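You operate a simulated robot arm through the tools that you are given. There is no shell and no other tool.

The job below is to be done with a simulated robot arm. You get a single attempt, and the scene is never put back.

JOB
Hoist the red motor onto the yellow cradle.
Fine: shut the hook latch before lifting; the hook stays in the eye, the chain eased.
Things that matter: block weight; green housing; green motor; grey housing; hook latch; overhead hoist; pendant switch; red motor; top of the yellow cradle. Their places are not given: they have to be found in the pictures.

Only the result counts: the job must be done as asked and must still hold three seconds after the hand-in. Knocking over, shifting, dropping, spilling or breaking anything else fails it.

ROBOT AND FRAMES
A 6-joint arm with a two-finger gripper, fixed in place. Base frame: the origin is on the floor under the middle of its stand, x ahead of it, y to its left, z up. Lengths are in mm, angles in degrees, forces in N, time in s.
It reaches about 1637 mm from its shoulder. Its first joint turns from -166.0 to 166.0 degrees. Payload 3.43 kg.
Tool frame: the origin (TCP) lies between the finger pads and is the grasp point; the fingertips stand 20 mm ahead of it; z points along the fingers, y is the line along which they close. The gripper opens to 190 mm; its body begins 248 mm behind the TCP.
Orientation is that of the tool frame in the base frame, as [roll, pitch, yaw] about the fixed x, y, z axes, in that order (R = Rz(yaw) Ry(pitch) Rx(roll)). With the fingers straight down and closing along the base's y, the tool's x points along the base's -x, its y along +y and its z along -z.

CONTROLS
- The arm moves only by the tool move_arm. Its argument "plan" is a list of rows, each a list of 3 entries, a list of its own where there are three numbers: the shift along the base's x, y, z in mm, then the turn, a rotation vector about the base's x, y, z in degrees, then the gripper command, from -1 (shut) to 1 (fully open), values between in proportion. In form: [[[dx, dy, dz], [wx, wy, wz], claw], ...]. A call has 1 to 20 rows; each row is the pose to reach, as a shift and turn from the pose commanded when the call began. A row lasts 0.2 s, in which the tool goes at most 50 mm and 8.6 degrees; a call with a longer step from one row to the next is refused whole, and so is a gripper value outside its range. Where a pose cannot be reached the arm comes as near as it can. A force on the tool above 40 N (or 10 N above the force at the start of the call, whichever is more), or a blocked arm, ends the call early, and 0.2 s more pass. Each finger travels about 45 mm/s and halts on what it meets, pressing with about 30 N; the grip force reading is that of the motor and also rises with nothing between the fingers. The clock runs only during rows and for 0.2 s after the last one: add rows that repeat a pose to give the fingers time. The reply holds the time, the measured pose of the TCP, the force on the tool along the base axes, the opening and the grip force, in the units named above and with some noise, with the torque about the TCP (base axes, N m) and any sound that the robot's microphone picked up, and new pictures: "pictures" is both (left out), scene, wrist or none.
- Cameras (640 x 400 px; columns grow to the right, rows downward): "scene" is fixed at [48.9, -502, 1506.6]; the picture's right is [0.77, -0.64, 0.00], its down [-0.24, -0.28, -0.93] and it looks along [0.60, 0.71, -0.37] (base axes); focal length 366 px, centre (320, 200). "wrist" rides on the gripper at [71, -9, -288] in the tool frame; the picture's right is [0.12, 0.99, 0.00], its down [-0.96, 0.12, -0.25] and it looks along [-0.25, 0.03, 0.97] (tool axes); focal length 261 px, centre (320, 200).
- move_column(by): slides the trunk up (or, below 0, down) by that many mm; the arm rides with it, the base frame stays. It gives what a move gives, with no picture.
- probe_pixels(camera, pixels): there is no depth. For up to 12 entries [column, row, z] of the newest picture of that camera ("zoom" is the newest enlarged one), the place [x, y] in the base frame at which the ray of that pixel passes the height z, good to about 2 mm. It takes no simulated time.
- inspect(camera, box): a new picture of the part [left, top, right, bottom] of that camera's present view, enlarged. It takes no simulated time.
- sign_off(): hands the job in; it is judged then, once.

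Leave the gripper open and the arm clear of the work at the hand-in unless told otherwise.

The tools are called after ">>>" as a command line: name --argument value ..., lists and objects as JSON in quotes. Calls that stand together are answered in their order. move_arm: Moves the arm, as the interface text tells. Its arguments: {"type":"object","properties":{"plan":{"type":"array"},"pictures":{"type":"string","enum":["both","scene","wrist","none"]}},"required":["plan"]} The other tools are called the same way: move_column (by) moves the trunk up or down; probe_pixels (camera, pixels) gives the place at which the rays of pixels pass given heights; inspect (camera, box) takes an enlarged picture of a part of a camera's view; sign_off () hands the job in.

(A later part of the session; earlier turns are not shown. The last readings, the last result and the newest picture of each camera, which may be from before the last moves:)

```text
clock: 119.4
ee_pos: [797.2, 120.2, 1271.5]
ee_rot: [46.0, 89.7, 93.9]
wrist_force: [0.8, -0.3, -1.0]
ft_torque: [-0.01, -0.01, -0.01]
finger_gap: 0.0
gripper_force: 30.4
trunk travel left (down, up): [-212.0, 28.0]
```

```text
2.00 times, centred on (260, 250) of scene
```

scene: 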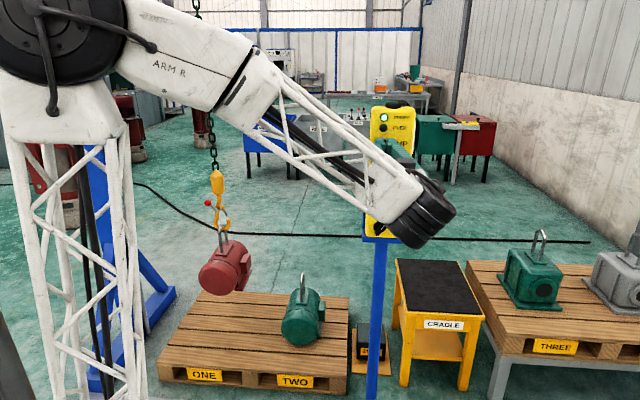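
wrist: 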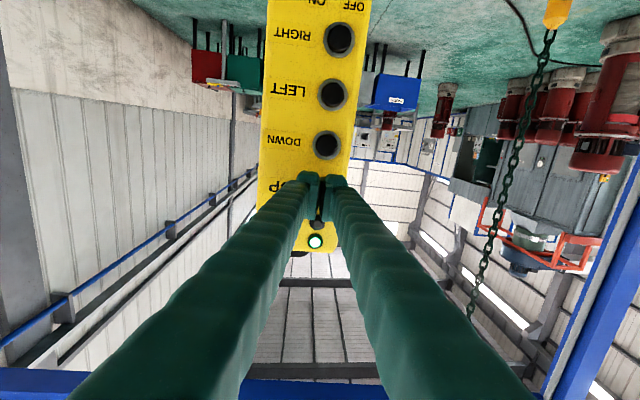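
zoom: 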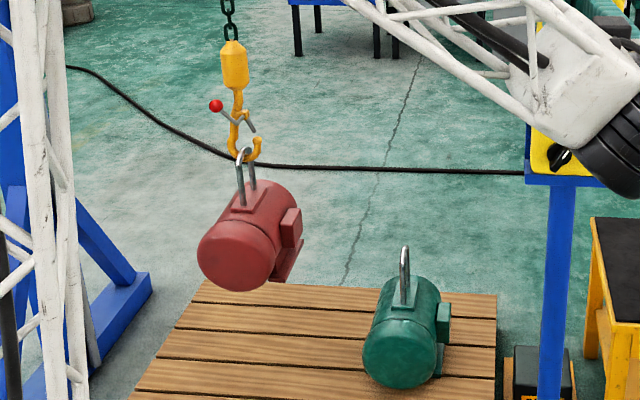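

The motor is about 256 mm up (bottom about z 396). To pass over the green motor's eye (z 482) it needs more, so I'll press UP again for 14 rows (about 210 mm).

>>> move_arm --plan '[[[12, 12.5, 0], [0, 0, 0], -1], [[21, 21.8, 0], [0, 0, 0], -1], [[21, 21.8, 0], [0, 0, 0], -1], [[21, 21.8, 0], [0, 0, 0], -1], [[21, 21.8, 0], [0, 0, 0], -1], [[21, 21.8, 0], [0, 0, 0], -1], [[21, 21.8, 0], [0, 0, 0], -1], [[21, 21.8, 0], [0, 0, 0], -1], [[21, 21.8, 0], [0, 0, 0], -1], [[21, 21.8, 0], [0, 0, 0], -1], [[21, 21.8, 0], [0, 0, 0], -1], [[21, 21.8, 0], [0, 0, 0], -1], [[21, 21.8, 0], [0, 0, 0], -1], [[21, 21.8, 0], [0, 0, 0], -1], [[21, 21.8, 0], [0, 0, 0], -1], [[0, 0, 0], [0, 0, 0], -1], [[0, 0, 0], [0, 0, 0], -1], [[0, 0, 0], [0, 0, 0], -1]]' --pictures "scene"

>>> inspect --camera "scene" --box '[160, 120, 320, 280]'

```text
clock: 123.2
ee_pos: [795.2, 118.0, 1271.3]
ee_rot: [46.9, 89.7, 94.7]
wrist_force: [0.4, -0.4, 0.1]
ft_torque: [0.02, 0.01, -0.04]
finger_gap: 0.1
gripper_force: 30.1
trunk travel left (down, up): [-212.0, 28.0]
```

scene: 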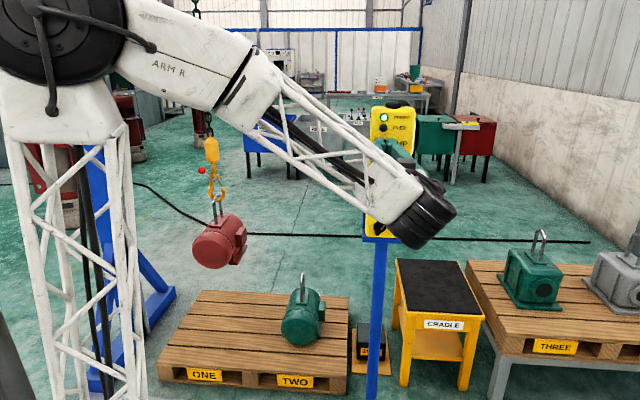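

```text
2.50 times, centred on (240, 200) of scene
```

zoom: 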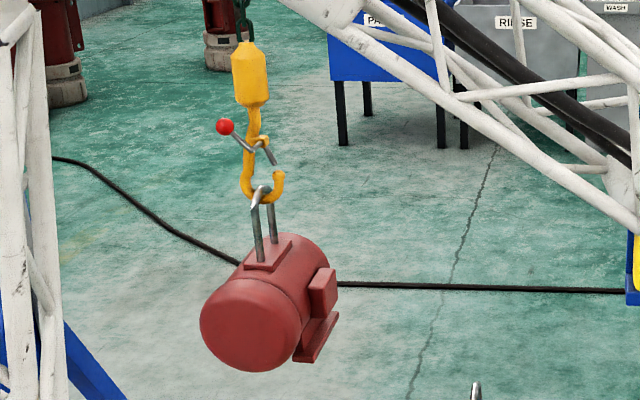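

The eye is now at z of about 892, so the motor's bottom is about 550. The cradle top works out at z of about 460, centred near (1455,302), about 1050–1085 mm to the right along the beam. I'll raise another ~60 mm for margin, then start moving RIGHT.

>>> move_arm --plan '[[[12, 12.5, 0], [0, 0, 0], -1], [[21, 21.8, 0], [0, 0, 0], -1], [[21, 21.8, 0], [0, 0, 0], -1], [[21, 21.8, 0], [0, 0, 0], -1], [[21, 21.8, 0], [0, 0, 0], -1], [[21, 21.8, 0], [0, 0, 0], -1], [[21, 21.8, 0], [0, 0, 0], -1], [[21, 21.8, 0], [0, 0, 0], -1], [[21, 21.8, 0], [0, 0, 0], -1], [[0, 0, 0], [0, 0, 0], -1], [[-20, -21, -20], [0, 0, 0], -1], [[-20, -21, -60], [0, 0, 0], -1], [[-20, -21, -100], [0, 0, 0], -1], [[-20, -21, -140], [0, 0, 0], -1], [[-15, -16, -170], [0, 0, 0], -1], [[-10, -10, -172], [0, 0, 0], -1], [[-10, -10, -172], [0, 0, 0], -1]]' --pictures "both"

>>> inspect --camera "scene" --box '[160, 120, 320, 280]'

>>> inspect --camera "wrist" --box '[240, 80, 420, 240]'

```text
clock: 126.8
ee_pos: [785.8, 110.7, 1098.3]
ee_rot: [46.3, 89.7, 94.0]
wrist_force: [0.4, -0.8, 0.1]
ft_torque: [0.02, -0.02, -0.03]
finger_gap: 0.0
gripper_force: 30.0
trunk travel left (down, up): [-212.0, 28.0]
```

scene: 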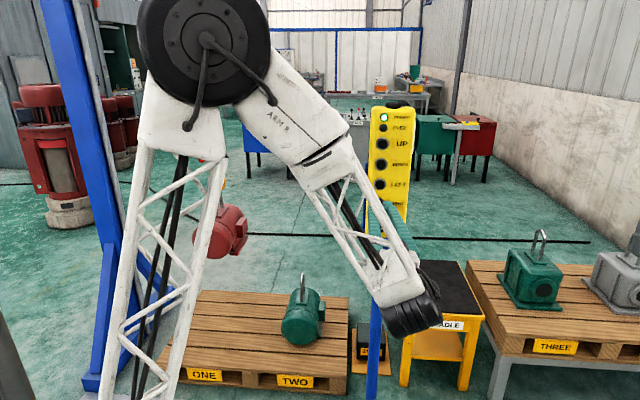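
wrist: 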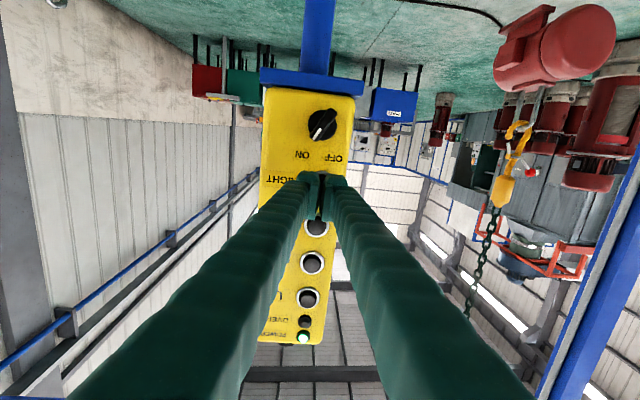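

```text
2.50 times, centred on (240, 200) of scene
```

zoom: 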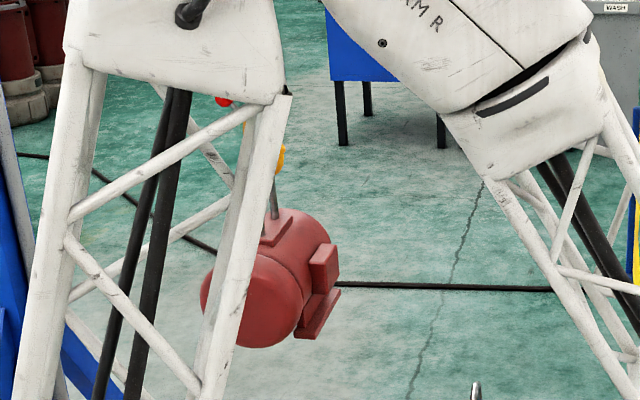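

```text
2.50 times, centred on (330, 160) of wrist
```

zoom: 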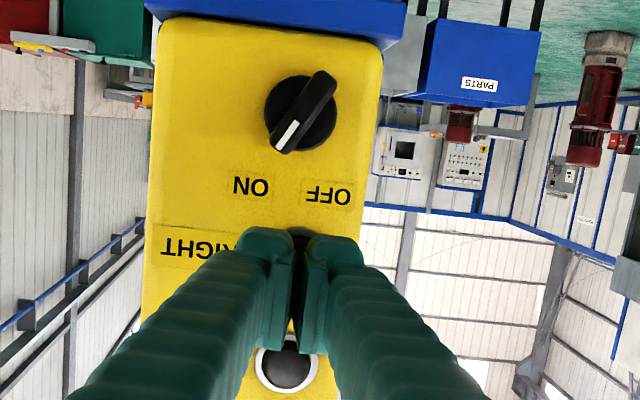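

The hand is in front of RIGHT as before, and the load hangs well up. I'll press RIGHT for 16 rows (about 260–290 mm expected).

>>> move_arm --plan '[[[15, 16, -1], [0, 0, 0], -1], [[26, 27, -1], [0, 0, 0], -1], [[30.4, 31.7, -1], [0, 0, 0], -1], [[30.4, 31.7, -1], [0, 0, 0], -1], [[30.4, 31.7, -1], [0, 0, 0], -1], [[30.4, 31.7, -1], [0, 0, 0], -1], [[30.4, 31.7, -1], [0, 0, 0], -1], [[30.4, 31.7, -1], [0, 0, 0], -1], [[30.4, 31.7, -1], [0, 0, 0], -1], [[30.4, 31.7, -1], [0, 0, 0], -1], [[30.4, 31.7, -1], [0, 0, 0], -1], [[30.4, 31.7, -1], [0, 0, 0], -1], [[30.4, 31.7, -1], [0, 0, 0], -1], [[30.4, 31.7, -1], [0, 0, 0], -1], [[30.4, 31.7, -1], [0, 0, 0], -1], [[30.4, 31.7, -1], [0, 0, 0], -1], [[30.4, 31.7, -1], [0, 0, 0], -1], [[30.4, 31.7, -1], [0, 0, 0], -1], [[5, 5, 0], [0, 0, 0], -1]]' --pictures "both"

```text
clock: 130.8
ee_pos: [792.0, 115.8, 1097.9]
ee_rot: [53.1, 89.7, 100.8]
wrist_force: [-0.3, 1.2, -0.6]
ft_torque: [0.04, -0.04, 0.0]
finger_gap: 0.0
gripper_force: 30.3
trunk travel left (down, up): [-212.0, 28.0]
```

scene: 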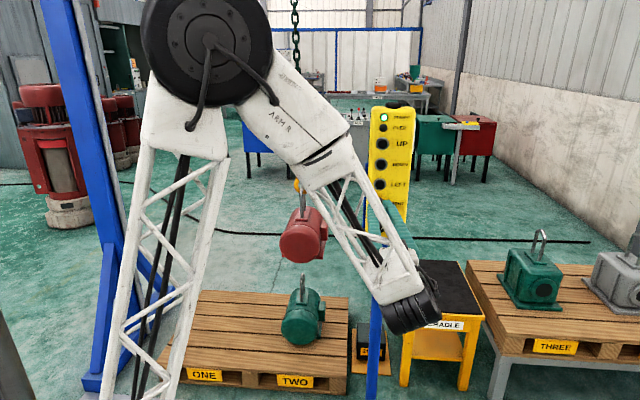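
wrist: 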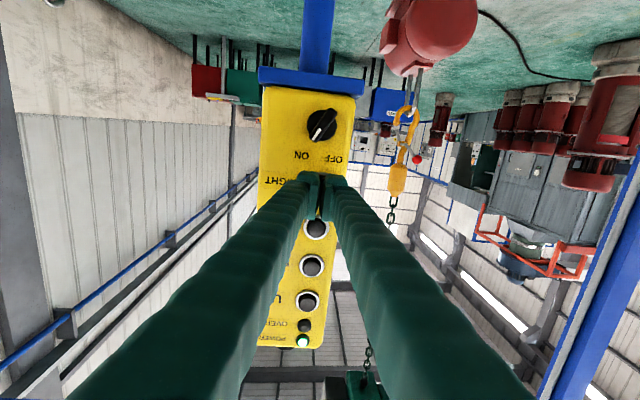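

The load moved about 400 mm, to s of about 210 of the 850 needed, passing clear above the green motor. I'll press RIGHT again for 14 rows to carry it past the green motor and the weight.

>>> move_arm --plan '[[[10, 11, -1], [0, 0, 0], -1], [[21, 22, -1], [0, 0, 0], -1], [[25.4, 26.7, -1], [0, 0, 0], -1], [[25.4, 26.7, -1], [0, 0, 0], -1], [[25.4, 26.7, -1], [0, 0, 0], -1], [[25.4, 26.7, -1], [0, 0, 0], -1], [[25.4, 26.7, -1], [0, 0, 0], -1], [[25.4, 26.7, -1], [0, 0, 0], -1], [[25.4, 26.7, -1], [0, 0, 0], -1], [[25.4, 26.7, -1], [0, 0, 0], -1], [[25.4, 26.7, -1], [0, 0, 0], -1], [[25.4, 26.7, -1], [0, 0, 0], -1], [[25.4, 26.7, -1], [0, 0, 0], -1], [[25.4, 26.7, -1], [0, 0, 0], -1], [[25.4, 26.7, -1], [0, 0, 0], -1], [[25.4, 26.7, -1], [0, 0, 0], -1], [[0, 0, 0], [0, 0, 0], -1]]' --pictures "both"

```text
clock: 134.4
ee_pos: [790.6, 115.4, 1099.6]
ee_rot: [52.5, 89.7, 100.5]
wrist_force: [0.1, 0.1, -0.6]
ft_torque: [0.04, -0.07, 0.0]
finger_gap: 0.0
gripper_force: 34.2
trunk travel left (down, up): [-212.0, 28.0]
```

scene: 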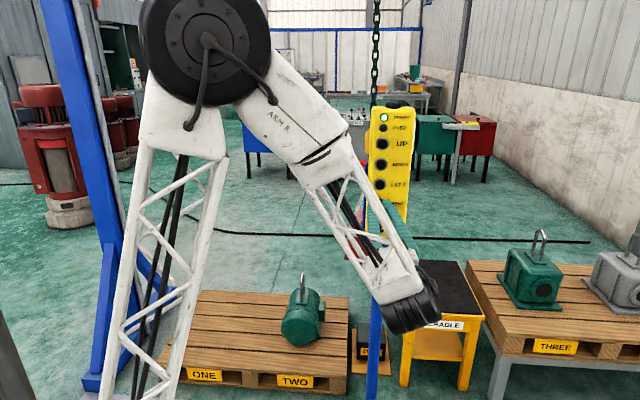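
wrist: 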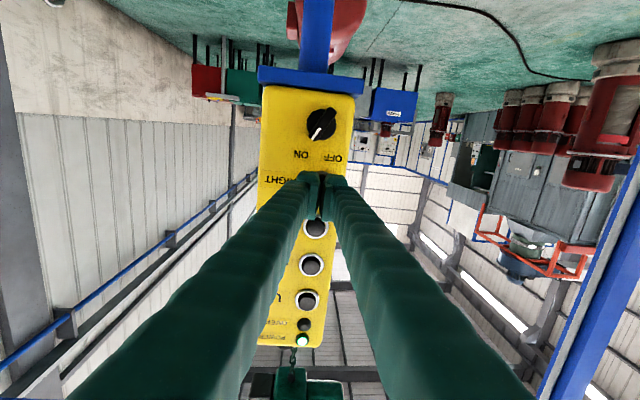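

The chain is now at s of about 516, with the load hidden behind the pendant. About 334 mm remains. I'll press RIGHT for 12 rows (about 200 mm), then let it settle.

>>> move_arm --plan '[[[10, 11, -1], [0, 0, 0], -1], [[21, 22, -1], [0, 0, 0], -1], [[25.4, 26.7, -1], [0, 0, 0], -1], [[25.4, 26.7, -1], [0, 0, 0], -1], [[25.4, 26.7, -1], [0, 0, 0], -1], [[25.4, 26.7, -1], [0, 0, 0], -1], [[25.4, 26.7, -1], [0, 0, 0], -1], [[25.4, 26.7, -1], [0, 0, 0], -1], [[25.4, 26.7, -1], [0, 0, 0], -1], [[25.4, 26.7, -1], [0, 0, 0], -1], [[25.4, 26.7, -1], [0, 0, 0], -1], [[25.4, 26.7, -1], [0, 0, 0], -1], [[25.4, 26.7, -1], [0, 0, 0], -1], [[25.4, 26.7, -1], [0, 0, 0], -1], [[0, 0, 0], [0, 0, 0], -1], [[-15, -15, 40], [0, 0, 0], -1], [[-15, -15, 85], [0, 0, 0], -1], [[0, 0, 115], [0, 0, 0], -1], [[0, 0, 115], [0, 0, 0], -1]]' --pictures "both"

>>> move_arm --plan '[[[0, 0, 0], [0, 0, 0], -1], [[0, 0, 0], [0, 0, 0], -1], [[0, 0, 0], [0, 0, 0], -1], [[0, 0, 0], [0, 0, 0], -1], [[0, 0, 0], [0, 0, 0], -1], [[0, 0, 0], [0, 0, 0], -1], [[0, 0, 0], [0, 0, 0], -1], [[0, 0, 0], [0, 0, 0], -1], [[0, 0, 0], [0, 0, 0], -1], [[0, 0, 0], [0, 0, 0], -1], [[0, 0, 0], [0, 0, 0], -1], [[0, 0, 0], [0, 0, 0], -1], [[0, 0, 0], [0, 0, 0], -1], [[0, 0, 0], [0, 0, 0], -1], [[0, 0, 0], [0, 0, 0], -1], [[0, 0, 0], [0, 0, 0], -1], [[0, 0, 0], [0, 0, 0], -1], [[0, 0, 0], [0, 0, 0], -1], [[0, 0, 0], [0, 0, 0], -1], [[0, 0, 0], [0, 0, 0], -1]]' --pictures "scene"

>>> inspect --camera "scene" --box '[360, 100, 560, 400]'

```text
clock: 138.4
ee_pos: [790.9, 115.3, 1213.9]
ee_rot: [52.1, 89.6, 99.9]
wrist_force: [0.6, -0.2, 0.3]
ft_torque: [0.0, 0.03, -0.04]
finger_gap: 0.2
gripper_force: 34.6
trunk travel left (down, up): [-212.0, 28.0]
```

scene: 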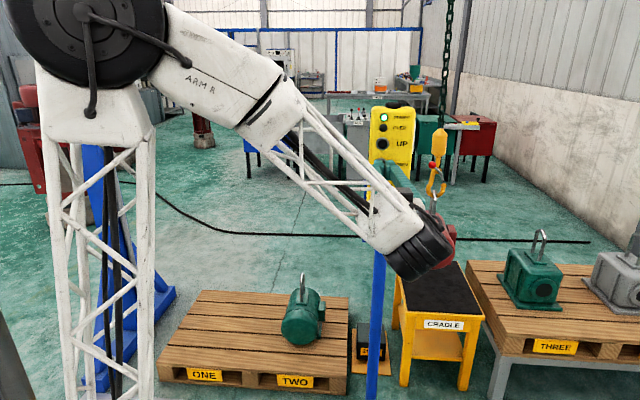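
wrist: 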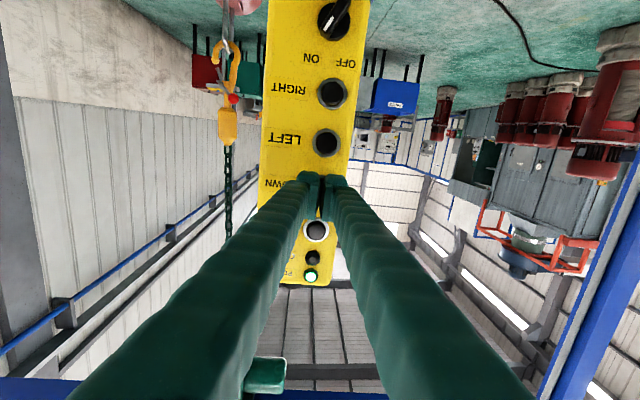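

```text
clock: 142.6
ee_pos: [792.0, 115.4, 1213.9]
ee_rot: [48.5, 89.7, 96.3]
wrist_force: [-0.1, -0.3, -0.1]
ft_torque: [-0.03, -0.01, 0.0]
finger_gap: 0.0
gripper_force: 34.4
trunk travel left (down, up): [-212.0, 28.0]
```

scene: 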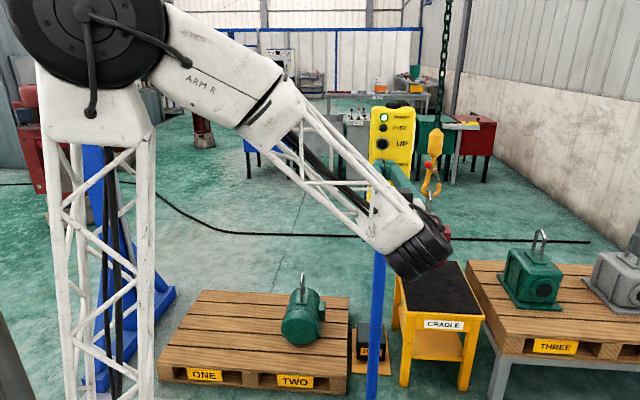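

```text
1.33 times, centred on (460, 250) of scene
```

zoom: 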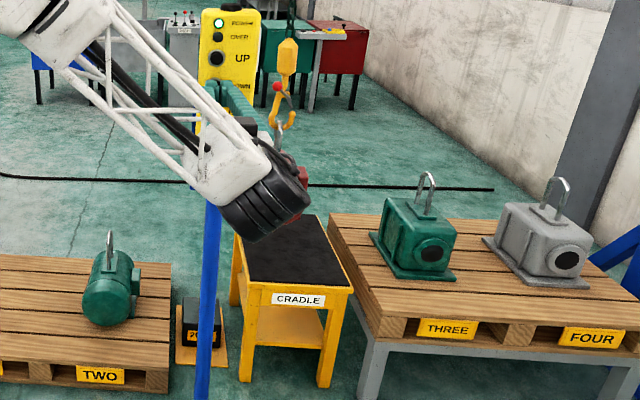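

The hook is at scene (433,165), with the arm's wrist hiding the motor. I'll zoom in on it and probe its position.

>>> inspect --camera "scene" --box '[390, 100, 490, 260]'

>>> move_arm --plan '[[[-30, -33, 0], [0, 0, 0], -1], [[-60, -66, 0], [0, 0, 0], -1], [[-90, -99, 0], [0, 0, 0], -1], [[-125, -105, 0], [0, 0, 0], -1], [[-160, -100, 0], [0, 0, 0], -1], [[-160, -60, 20], [0, 0, 0], -1], [[-160, -20, 40], [0, 0, 0], -1], [[-160, 20, 60], [0, 0, 0], -1], [[-160, 60, 80], [0, 0, 0], -1], [[-160, 100, 100], [0, 0, 0], -1], [[-160, 140, 110], [0, 0, 0], -1], [[-160, 180, 120], [0, 0, 0], -1], [[-160, 180, 120], [0, 0, 0], -1]]' --pictures "both"

>>> inspect --camera "scene" --box '[360, 120, 520, 400]'

```text
2.50 times, centred on (440, 180) of scene
```

zoom: 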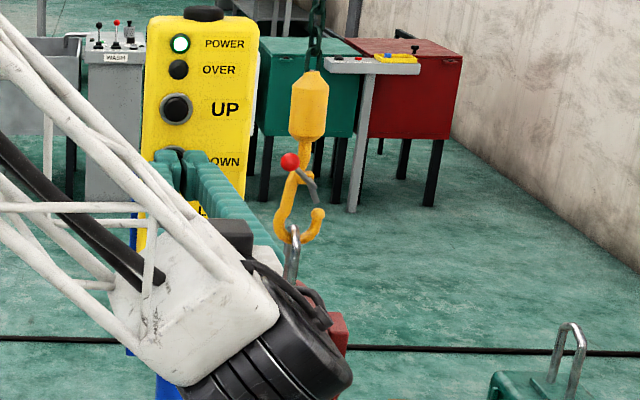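

```text
clock: 145.4
ee_pos: [631.3, 295.4, 1334.5]
ee_rot: [47.2, 89.7, 95.0]
wrist_force: [0.2, 0.6, 1.0]
ft_torque: [0.01, 0.02, -0.01]
finger_gap: 0.0
gripper_force: 35.1
trunk travel left (down, up): [-212.0, 28.0]
```

scene: 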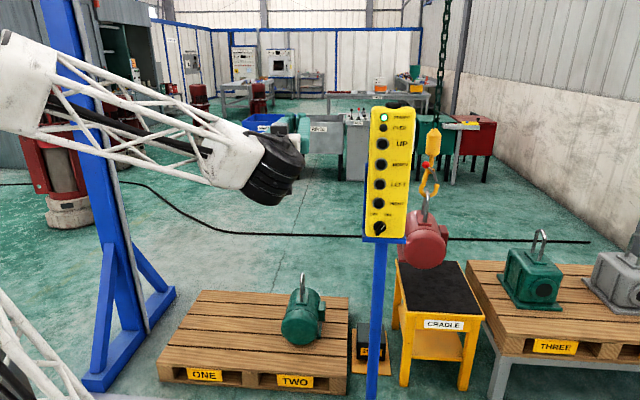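
wrist: 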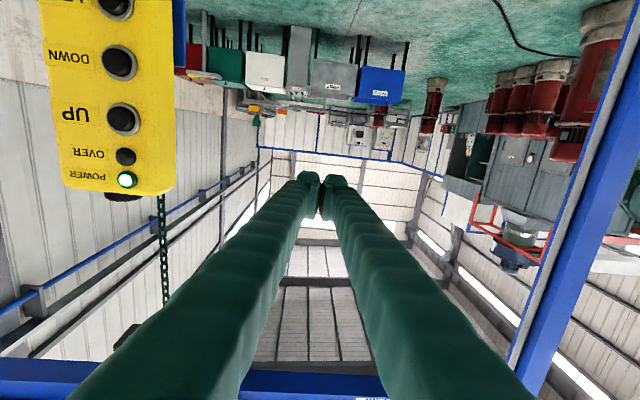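

```text
1.43 times, centred on (440, 260) of scene
```

zoom: 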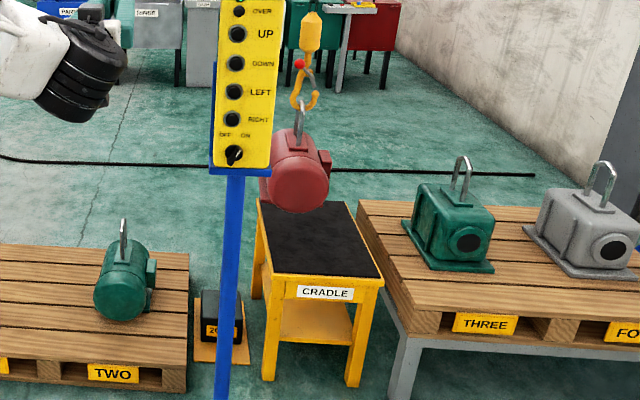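

A clear view now: the motor hangs at about s 784, and the cradle centre is at about s 848, so it needs about 62 mm more to the right. I'll go back to the RIGHT button.

>>> move_arm --plan '[[[0, -45, -10], [0, 0, 0], -1], [[0, -90, -20], [0, 0, 0], -1], [[0, -135, -30], [0, 0, 0], -1], [[0, -180, -45], [0, 0, 0], -1], [[0, -225, -65], [0, 0, 0], -1], [[0, -265, -90], [0, 0, 0], -1], [[5, -280, -130], [0, 0, 0], -1], [[35, -270, -165], [0, 0, 0], -1], [[65, -248, -193], [0, 0, 0], -1], [[98, -226, -218], [0, 0, 0], -1], [[128, -205, -233], [0, 0, 0], -1], [[155, -185, -235], [0, 0, 0], -1], [[155, -185, -235], [0, 0, 0], -1]]' --pictures "both"

>>> inspect --camera "wrist" --box '[240, 80, 420, 240]'

```text
clock: 148.2
ee_pos: [786.1, 111.3, 1099.5]
ee_rot: [46.4, 89.8, 94.2]
wrist_force: [-0.2, -0.5, 0.6]
ft_torque: [-0.01, -0.01, 0.02]
finger_gap: 0.1
gripper_force: 34.5
trunk travel left (down, up): [-212.0, 28.0]
```

scene: 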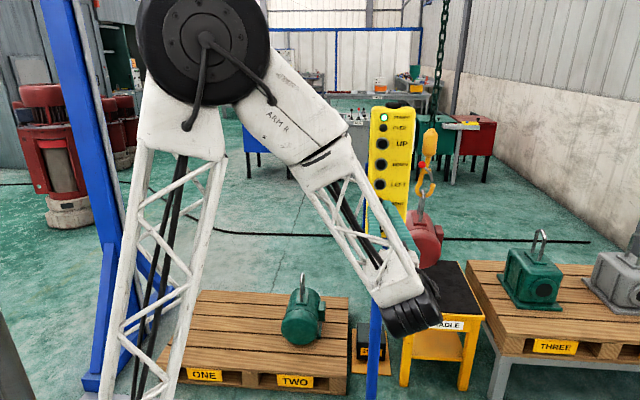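
wrist: 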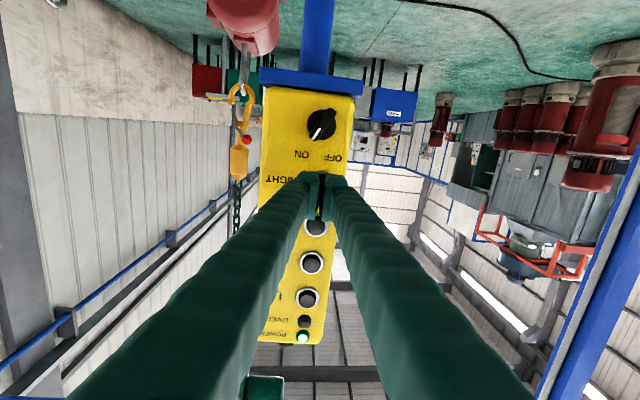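

```text
2.50 times, centred on (330, 160) of wrist
```

zoom: 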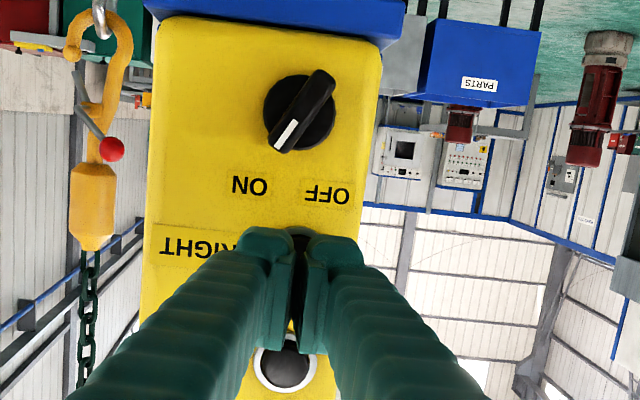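

I'll check whether it is at rest: zoom on the load now.

>>> inspect --camera "scene" --box '[400, 110, 480, 270]'

>>> move_arm --plan '[[[0, 0, 0], [0, 0, 0], -1], [[0, 0, 0], [0, 0, 0], -1], [[0, 0, 0], [0, 0, 0], -1], [[0, 0, 0], [0, 0, 0], -1], [[0, 0, 0], [0, 0, 0], -1]]' --pictures "scene"

>>> inspect --camera "scene" --box '[400, 110, 480, 270]'

```text
2.50 times, centred on (440, 190) of scene
```

zoom: 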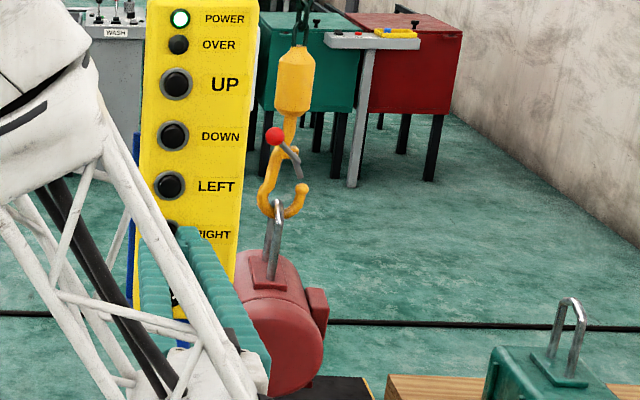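

```text
clock: 149.4
ee_pos: [786.5, 110.4, 1098.8]
ee_rot: [47.6, 89.8, 95.5]
wrist_force: [0.0, 0.1, 0.3]
ft_torque: [0.01, -0.04, -0.03]
finger_gap: 0.0
gripper_force: 34.5
trunk travel left (down, up): [-212.0, 28.0]
```

scene: 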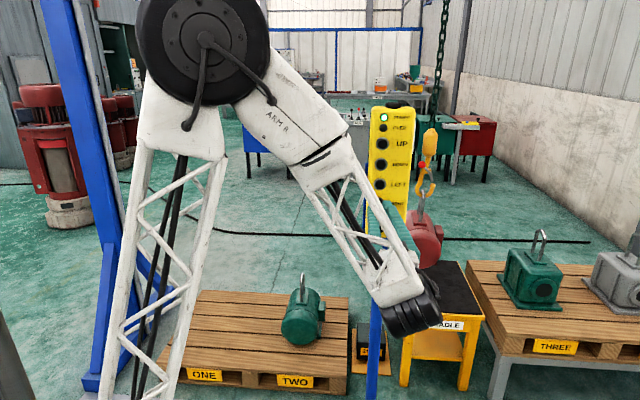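

```text
2.50 times, centred on (440, 190) of scene
```

zoom: 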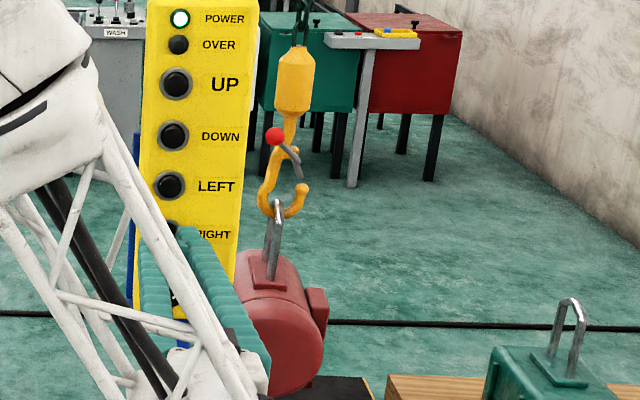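

It's at rest: the eye is at s of about 755, z of about 936 (motor bottom about 594). It needs about 93 mm more. I'll press RIGHT for 9 rows, then move up to the DOWN-height pose and wait.

>>> move_arm --plan '[[[15, 16, -1], [0, 0, 0], -1], [[26, 27, -1], [0, 0, 0], -1], [[30.4, 31.7, -1], [0, 0, 0], -1], [[30.4, 31.7, -1], [0, 0, 0], -1], [[30.4, 31.7, -1], [0, 0, 0], -1], [[30.4, 31.7, -1], [0, 0, 0], -1], [[30.4, 31.7, -1], [0, 0, 0], -1], [[30.4, 31.7, -1], [0, 0, 0], -1], [[30.4, 31.7, -1], [0, 0, 0], -1], [[30.4, 31.7, -1], [0, 0, 0], -1], [[30.4, 31.7, -1], [0, 0, 0], -1], [[5, 5, 0], [0, 0, 0], -1], [[-10, -10, 0], [0, 0, 0], -1], [[-10, -10, 0], [0, 0, 0], -1], [[-10, -10, 0], [0, 0, 0], -1], [[-10, -10, 0], [0, 0, 0], -1], [[-10, -10, 0], [0, 0, 0], -1], [[-10, -10, 0], [0, 0, 0], -1], [[-10, -10, 0], [0, 0, 0], -1], [[-10, -10, 0], [0, 0, 0], -1]]' --pictures "none"

>>> move_arm --plan '[[[0, 0, 0], [0, 0, 0], -1], [[0, 0, 0], [0, 0, 0], -1], [[0, 0, 0], [0, 0, 0], -1], [[0, 0, 0], [0, 0, 0], -1], [[0, 0, 0], [0, 0, 0], -1], [[0, 0, 0], [0, 0, 0], -1], [[0, 0, 0], [0, 0, 0], -1], [[0, 0, 0], [0, 0, 0], -1], [[0, 0, 0], [0, 0, 0], -1], [[0, 0, 0], [0, 0, 0], -1], [[0, 0, 0], [0, 0, 0], -1], [[0, 0, 0], [0, 0, 0], -1], [[0, 0, 0], [0, 0, 0], -1], [[0, 0, 0], [0, 0, 0], -1], [[0, 0, 0], [0, 0, 0], -1], [[0, 0, 0], [0, 0, 0], -1], [[0, 0, 0], [0, 0, 0], -1], [[0, 0, 0], [0, 0, 0], -1], [[0, 0, 0], [0, 0, 0], -1], [[0, 0, 0], [0, 0, 0], -1]]' --pictures "scene"

>>> inspect --camera "scene" --box '[400, 110, 480, 270]'

```text
clock: 153.6
ee_pos: [775.8, 99.9, 1098.8]
ee_rot: [47.6, 89.7, 95.4]
wrist_force: [-0.7, 0.3, -0.7]
ft_torque: [-0.02, 0.0, 0.04]
finger_gap: 0.0
gripper_force: 34.7
trunk travel left (down, up): [-212.0, 28.0]
```

```text
clock: 157.8
ee_pos: [776.0, 98.0, 1099.6]
ee_rot: [48.2, 89.7, 95.8]
wrist_force: [0.1, -0.4, 0.8]
ft_torque: [0.0, 0.0, -0.03]
finger_gap: 0.0
gripper_force: 34.2
trunk travel left (down, up): [-212.0, 28.0]
```

scene: 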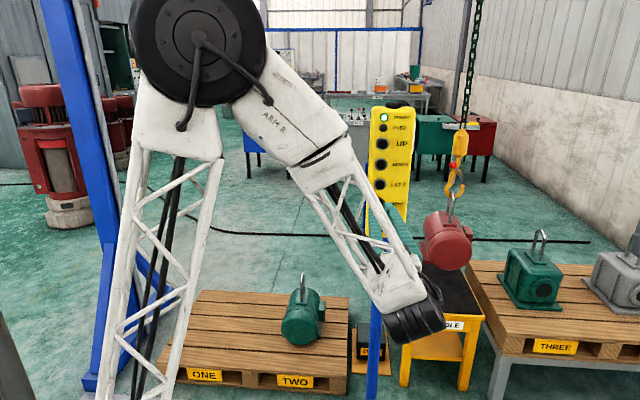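

```text
2.50 times, centred on (440, 190) of scene
```

zoom: 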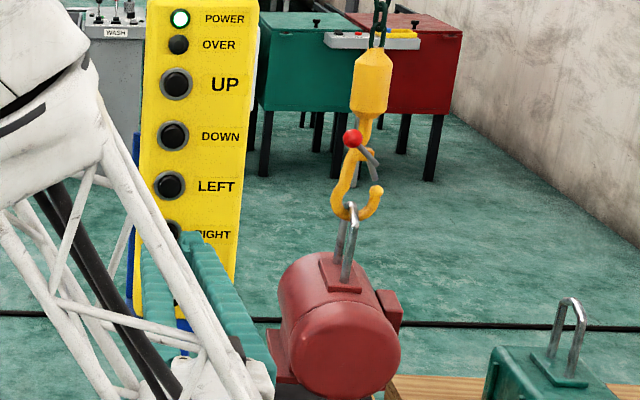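

It went further than expected: the eye is now at s of about 886, roughly 38 mm right of the cradle centre. I'll check that it's at rest before correcting LEFT.

>>> move_arm --plan '[[[0, 0, 15], [0, 0, 0], -1], [[0, 0, 35], [0, 0, 0], -1], [[0, 0, 57], [0, 0, 0], -1], [[0, 0, 57], [0, 0, 0], -1], [[0, 0, 57], [0, 0, 0], -1]]' --pictures "scene"

>>> inspect --camera "scene" --box '[400, 110, 480, 270]'

```text
clock: 159.0
ee_pos: [774.6, 98.5, 1157.1]
ee_rot: [49.1, 89.7, 96.9]
wrist_force: [0.6, -0.7, 0.3]
ft_torque: [0.01, 0.02, 0.0]
finger_gap: 0.0
gripper_force: 34.3
trunk travel left (down, up): [-212.0, 28.0]
```

scene: 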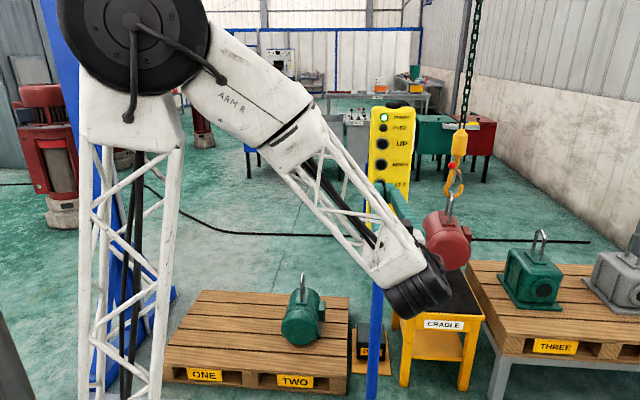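

```text
2.50 times, centred on (440, 190) of scene
```

zoom: 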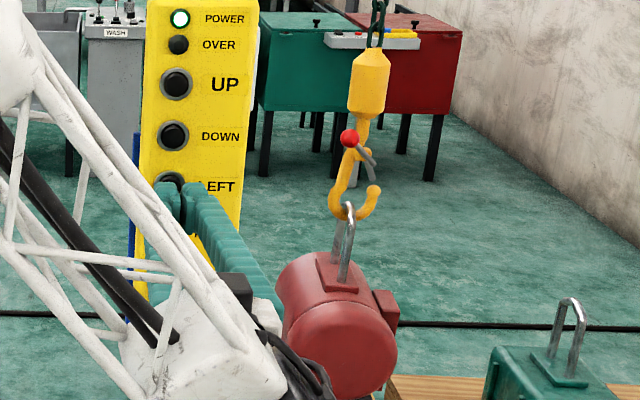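

Nearly at rest, at s of about 880. I'll tap LEFT for 5 rows (about 35 mm).

>>> move_arm --plan '[[[20, 21, 0], [0, 0, 0], -1], [[31, 32, 0], [0, 0, 0], -1], [[37, 38, 0], [0, 0, 0], -1], [[41.2, 42.5, 0], [0, 0, 0], -1], [[41.2, 42.5, 0], [0, 0, 0], -1], [[41.2, 42.5, 0], [0, 0, 0], -1], [[41.2, 42.5, 0], [0, 0, 0], -1], [[41.2, 42.5, 0], [0, 0, 0], -1], [[15, 15, 0], [0, 0, 0], -1], [[-5, -5, 0], [0, 0, 0], -1], [[-5, -5, 0], [0, 0, 0], -1], [[-5, -5, 0], [0, 0, 0], -1], [[-5, -5, 0], [0, 0, 0], -1], [[-5, -5, 0], [0, 0, 0], -1], [[-5, -5, 0], [0, 0, 0], -1], [[-5, -5, 0], [0, 0, 0], -1], [[-5, -5, 0], [0, 0, 0], -1], [[-5, -5, 0], [0, 0, 0], -1], [[-5, -5, 0], [0, 0, 0], -1], [[-5, -5, 0], [0, 0, 0], -1]]' --pictures "none"

>>> move_arm --plan '[[[0, 0, 0], [0, 0, 0], -1], [[0, 0, 0], [0, 0, 0], -1], [[0, 0, 0], [0, 0, 0], -1], [[0, 0, 0], [0, 0, 0], -1], [[0, 0, 0], [0, 0, 0], -1], [[0, 0, 0], [0, 0, 0], -1], [[0, 0, 0], [0, 0, 0], -1], [[0, 0, 0], [0, 0, 0], -1], [[0, 0, 0], [0, 0, 0], -1], [[0, 0, 0], [0, 0, 0], -1], [[0, 0, 0], [0, 0, 0], -1], [[0, 0, 0], [0, 0, 0], -1], [[0, 0, 20], [0, 0, 0], -1], [[0, 0, 40], [0, 0, 0], -1], [[0, 0, 60], [0, 0, 0], -1], [[0, 0, 60], [0, 0, 0], -1], [[0, 0, 60], [0, 0, 0], -1], [[0, 0, 60], [0, 0, 0], -1], [[0, 0, 60], [0, 0, 0], -1], [[0, 0, 60], [0, 0, 0], -1]]' --pictures "both"

>>> inspect --camera "scene" --box '[400, 110, 480, 270]'

```text
clock: 163.2
ee_pos: [771.4, 91.5, 1156.7]
ee_rot: [48.5, 89.7, 96.2]
wrist_force: [0.6, -0.3, -0.3]
ft_torque: [0.02, 0.0, -0.03]
finger_gap: 0.0
gripper_force: 34.3
trunk travel left (down, up): [-212.0, 28.0]
```

```text
clock: 167.4
ee_pos: [771.2, 91.8, 1215.6]
ee_rot: [47.6, 89.7, 95.4]
wrist_force: [-0.1, 0.0, -0.2]
ft_torque: [-0.02, -0.01, 0.0]
finger_gap: 0.0
gripper_force: 34.4
trunk travel left (down, up): [-212.0, 28.0]
```

scene: 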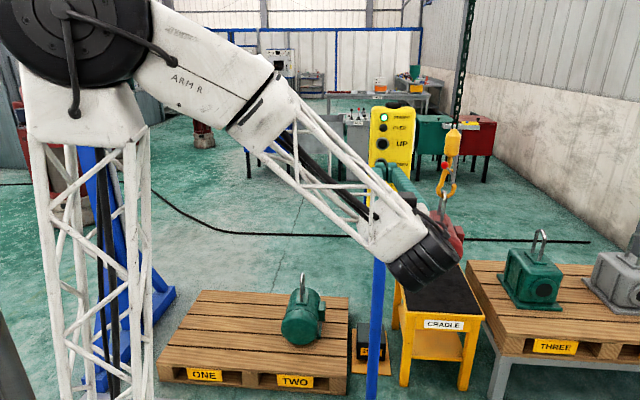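
wrist: 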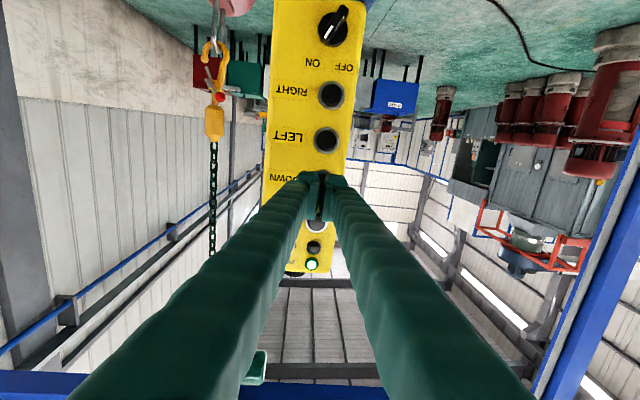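

```text
2.50 times, centred on (440, 190) of scene
```

zoom: 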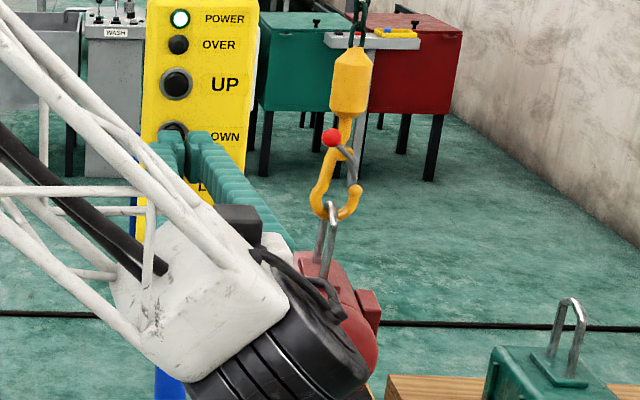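

The eye is at s of about 850, right over the cradle centre. Now I'll lower gently. First DOWN for 7 rows (about 58 mm), from a bottom height of about 594 toward the cradle top at about 460.

>>> move_arm --plan '[[[20, 21, -1], [0, 0, 0], -1], [[36, 37, -1], [0, 0, 0], -1], [[44, 45.2, -1], [0, 0, 0], -1], [[47, 48, -1], [0, 0, 0], -1], [[47, 48, -1], [0, 0, 0], -1], [[47, 48, -1], [0, 0, 0], -1], [[47, 48, -1], [0, 0, 0], -1], [[47, 48, -1], [0, 0, 0], -1], [[47, 48, -1], [0, 0, 0], -1], [[47, 48, -1], [0, 0, 0], -1], [[20, 20, -1], [0, 0, 0], -1], [[20, 20, -1], [0, 0, 0], -1], [[20, 20, -1], [0, 0, 0], -1]]' --pictures "scene"

>>> inspect --camera "scene" --box '[390, 140, 500, 360]'

```text
clock: 170.2
ee_pos: [791.0, 113.8, 1213.8]
ee_rot: [50.0, 89.8, 97.8]
wrist_force: [0.4, 0.2, -0.3]
ft_torque: [-0.04, 0.02, -0.01]
finger_gap: 0.0
gripper_force: 34.4
trunk travel left (down, up): [-212.0, 28.0]
```

scene: 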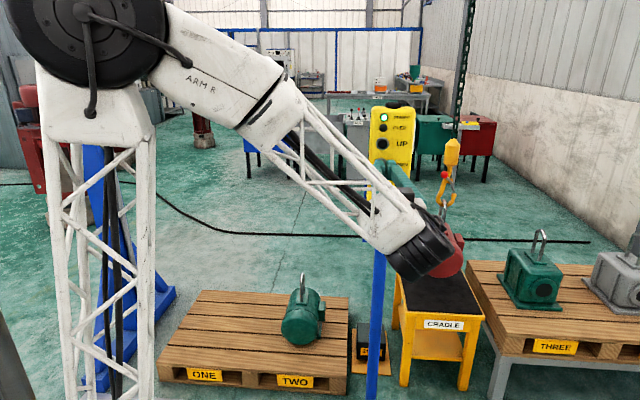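

```text
1.82 times, centred on (445, 250) of scene
```

zoom: 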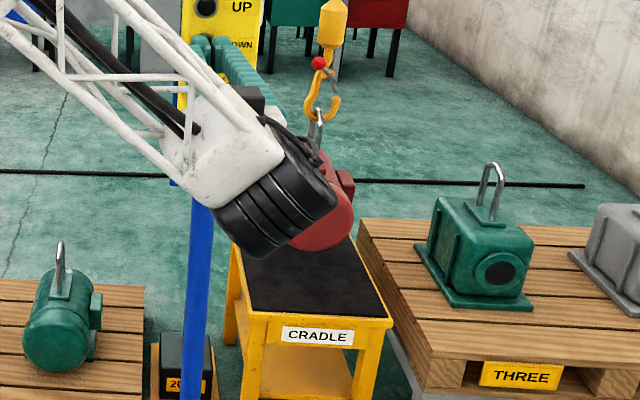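

The eye is at z of about 871 (bottom about 532). I'll do another DOWN, 5 rows (about 30 mm).

>>> move_arm --plan '[[[16, 17, 0], [0, 0, 0], -1], [[24, 25.2, 0], [0, 0, 0], -1], [[27, 28, 0], [0, 0, 0], -1], [[27, 28, 0], [0, 0, 0], -1], [[27, 28, 0], [0, 0, 0], -1], [[27, 28, 0], [0, 0, 0], -1], [[27, 28, 0], [0, 0, 0], -1], [[0, 0, 0], [0, 0, 0], -1], [[0, 0, 0], [0, 0, 0], -1], [[0, 0, 0], [0, 0, 0], -1]]' --pictures "scene"

>>> inspect --camera "scene" --box '[390, 170, 490, 330]'

```text
clock: 172.4
ee_pos: [791.1, 112.6, 1214.0]
ee_rot: [50.3, 89.7, 98.0]
wrist_force: [-0.3, -0.3, 0.2]
ft_torque: [0.0, 0.0, 0.01]
finger_gap: 0.2
gripper_force: 34.2
trunk travel left (down, up): [-212.0, 28.0]
```

scene: 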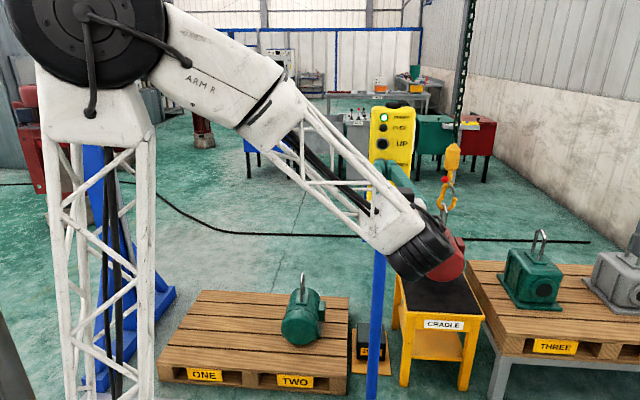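

```text
2.50 times, centred on (440, 250) of scene
```

zoom: 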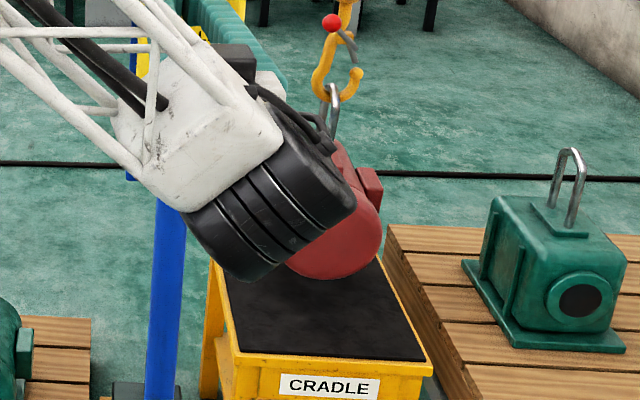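

Lowered about 20–25 mm more by the knob's motion (bottom around 515–525). I'll do another DOWN, 6 rows.

>>> move_arm --plan '[[[16, 17, 0], [0, 0, 0], -1], [[24, 25.2, 0], [0, 0, 0], -1], [[27, 28, 0], [0, 0, 0], -1], [[27, 28, 0], [0, 0, 0], -1], [[27, 28, 0], [0, 0, 0], -1], [[27, 28, 0], [0, 0, 0], -1], [[27, 28, 0], [0, 0, 0], -1], [[27, 28, 0], [0, 0, 0], -1], [[0, 0, 0], [0, 0, 0], -1], [[0, 0, 0], [0, 0, 0], -1], [[0, 0, 0], [0, 0, 0], -1]]' --pictures "scene"

>>> inspect --camera "scene" --box '[390, 170, 490, 330]'

```text
clock: 174.8
ee_pos: [791.2, 112.5, 1215.5]
ee_rot: [50.3, 89.7, 98.2]
wrist_force: [-0.8, 0.3, 0.2]
ft_torque: [0.03, 0.01, 0.04]
finger_gap: 0.0
gripper_force: 34.5
trunk travel left (down, up): [-212.0, 28.0]
```

scene: 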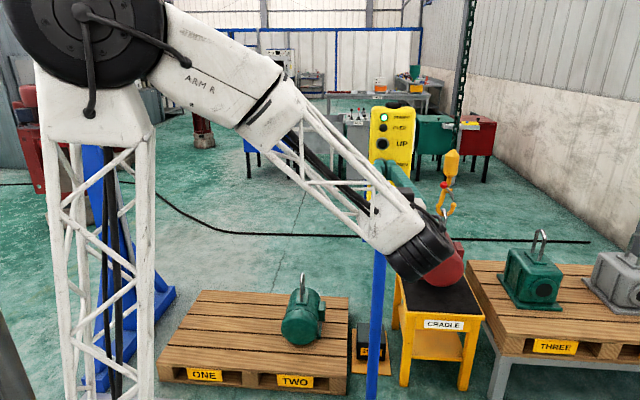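

```text
2.50 times, centred on (440, 250) of scene
```

zoom: 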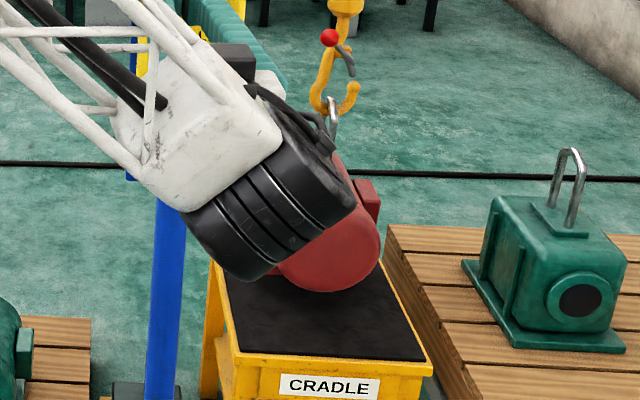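

About 31 mm more down (bottom about z 490). Now small taps: DOWN, 4 rows.

>>> move_arm --plan '[[[16, 17, 0], [0, 0, 0], -1], [[24, 25.2, 0], [0, 0, 0], -1], [[27, 28, 0], [0, 0, 0], -1], [[27, 28, 0], [0, 0, 0], -1], [[27, 28, 0], [0, 0, 0], -1], [[27, 28, 0], [0, 0, 0], -1], [[0, 0, 0], [0, 0, 0], -1], [[0, 0, 0], [0, 0, 0], -1], [[0, 0, 0], [0, 0, 0], -1]]' --pictures "scene"

>>> inspect --camera "scene" --box '[390, 170, 490, 330]'

```text
clock: 176.8
ee_pos: [791.2, 113.1, 1213.6]
ee_rot: [50.3, 89.7, 98.0]
wrist_force: [1.0, 1.0, -0.3]
ft_torque: [0.01, 0.03, -0.02]
finger_gap: 0.1
gripper_force: 34.5
trunk travel left (down, up): [-212.0, 28.0]
```

scene: 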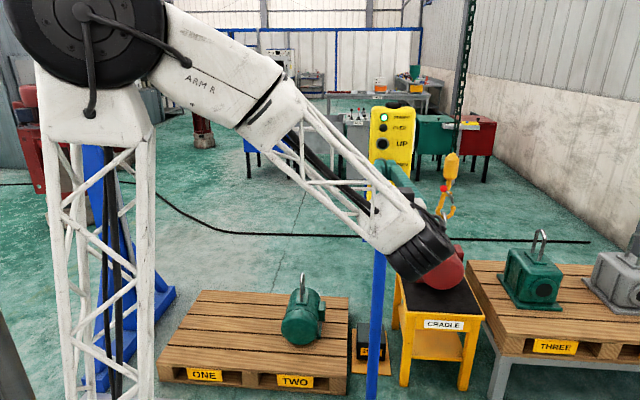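

```text
2.50 times, centred on (440, 250) of scene
```

zoom: 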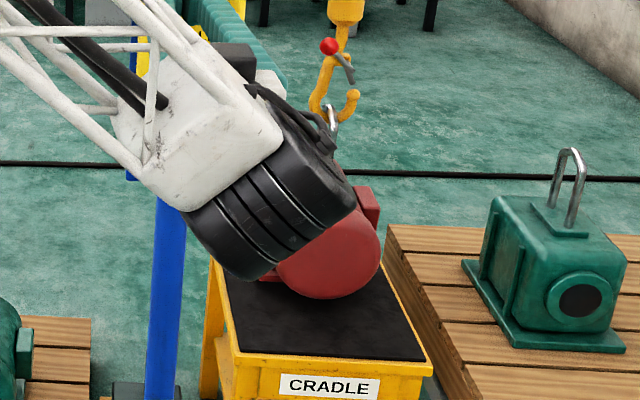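

Down another 17 mm. I'll do one more 4-row tap.

>>> move_arm --plan '[[[16, 17, 0], [0, 0, 0], -1], [[24, 25.2, 0], [0, 0, 0], -1], [[27, 28, 0], [0, 0, 0], -1], [[27, 28, 0], [0, 0, 0], -1], [[27, 28, 0], [0, 0, 0], -1], [[27, 28, 0], [0, 0, 0], -1], [[0, 0, 0], [0, 0, 0], -1], [[0, 0, 0], [0, 0, 0], -1], [[0, 0, 0], [0, 0, 0], -1]]' --pictures "scene"

>>> inspect --camera "scene" --box '[390, 170, 490, 330]'

```text
clock: 178.8
ee_pos: [791.4, 112.4, 1215.0]
ee_rot: [50.1, 89.7, 97.9]
wrist_force: [-0.6, -0.3, 0.5]
ft_torque: [0.02, 0.05, 0.0]
finger_gap: 0.0
gripper_force: 34.1
trunk travel left (down, up): [-212.0, 28.0]
```

scene: 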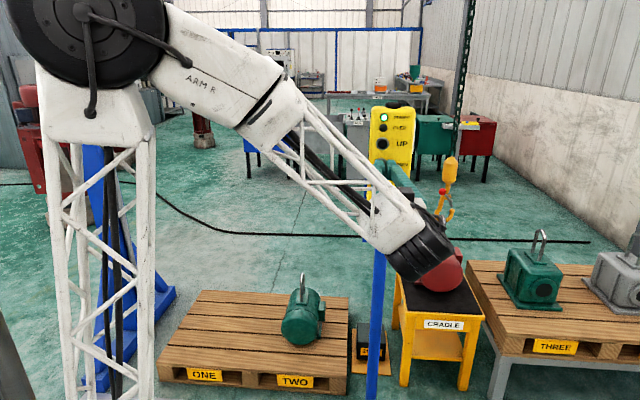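

```text
2.50 times, centred on (440, 250) of scene
```

zoom: 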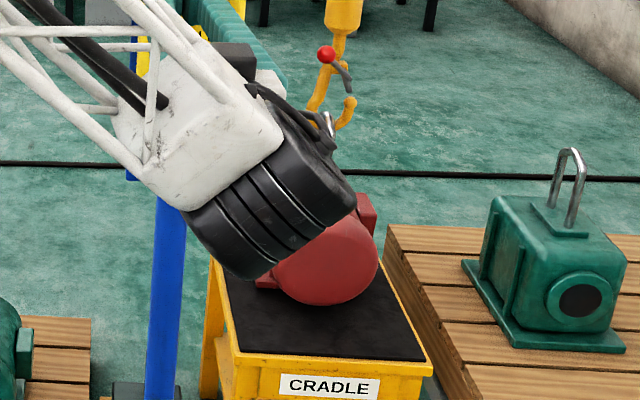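

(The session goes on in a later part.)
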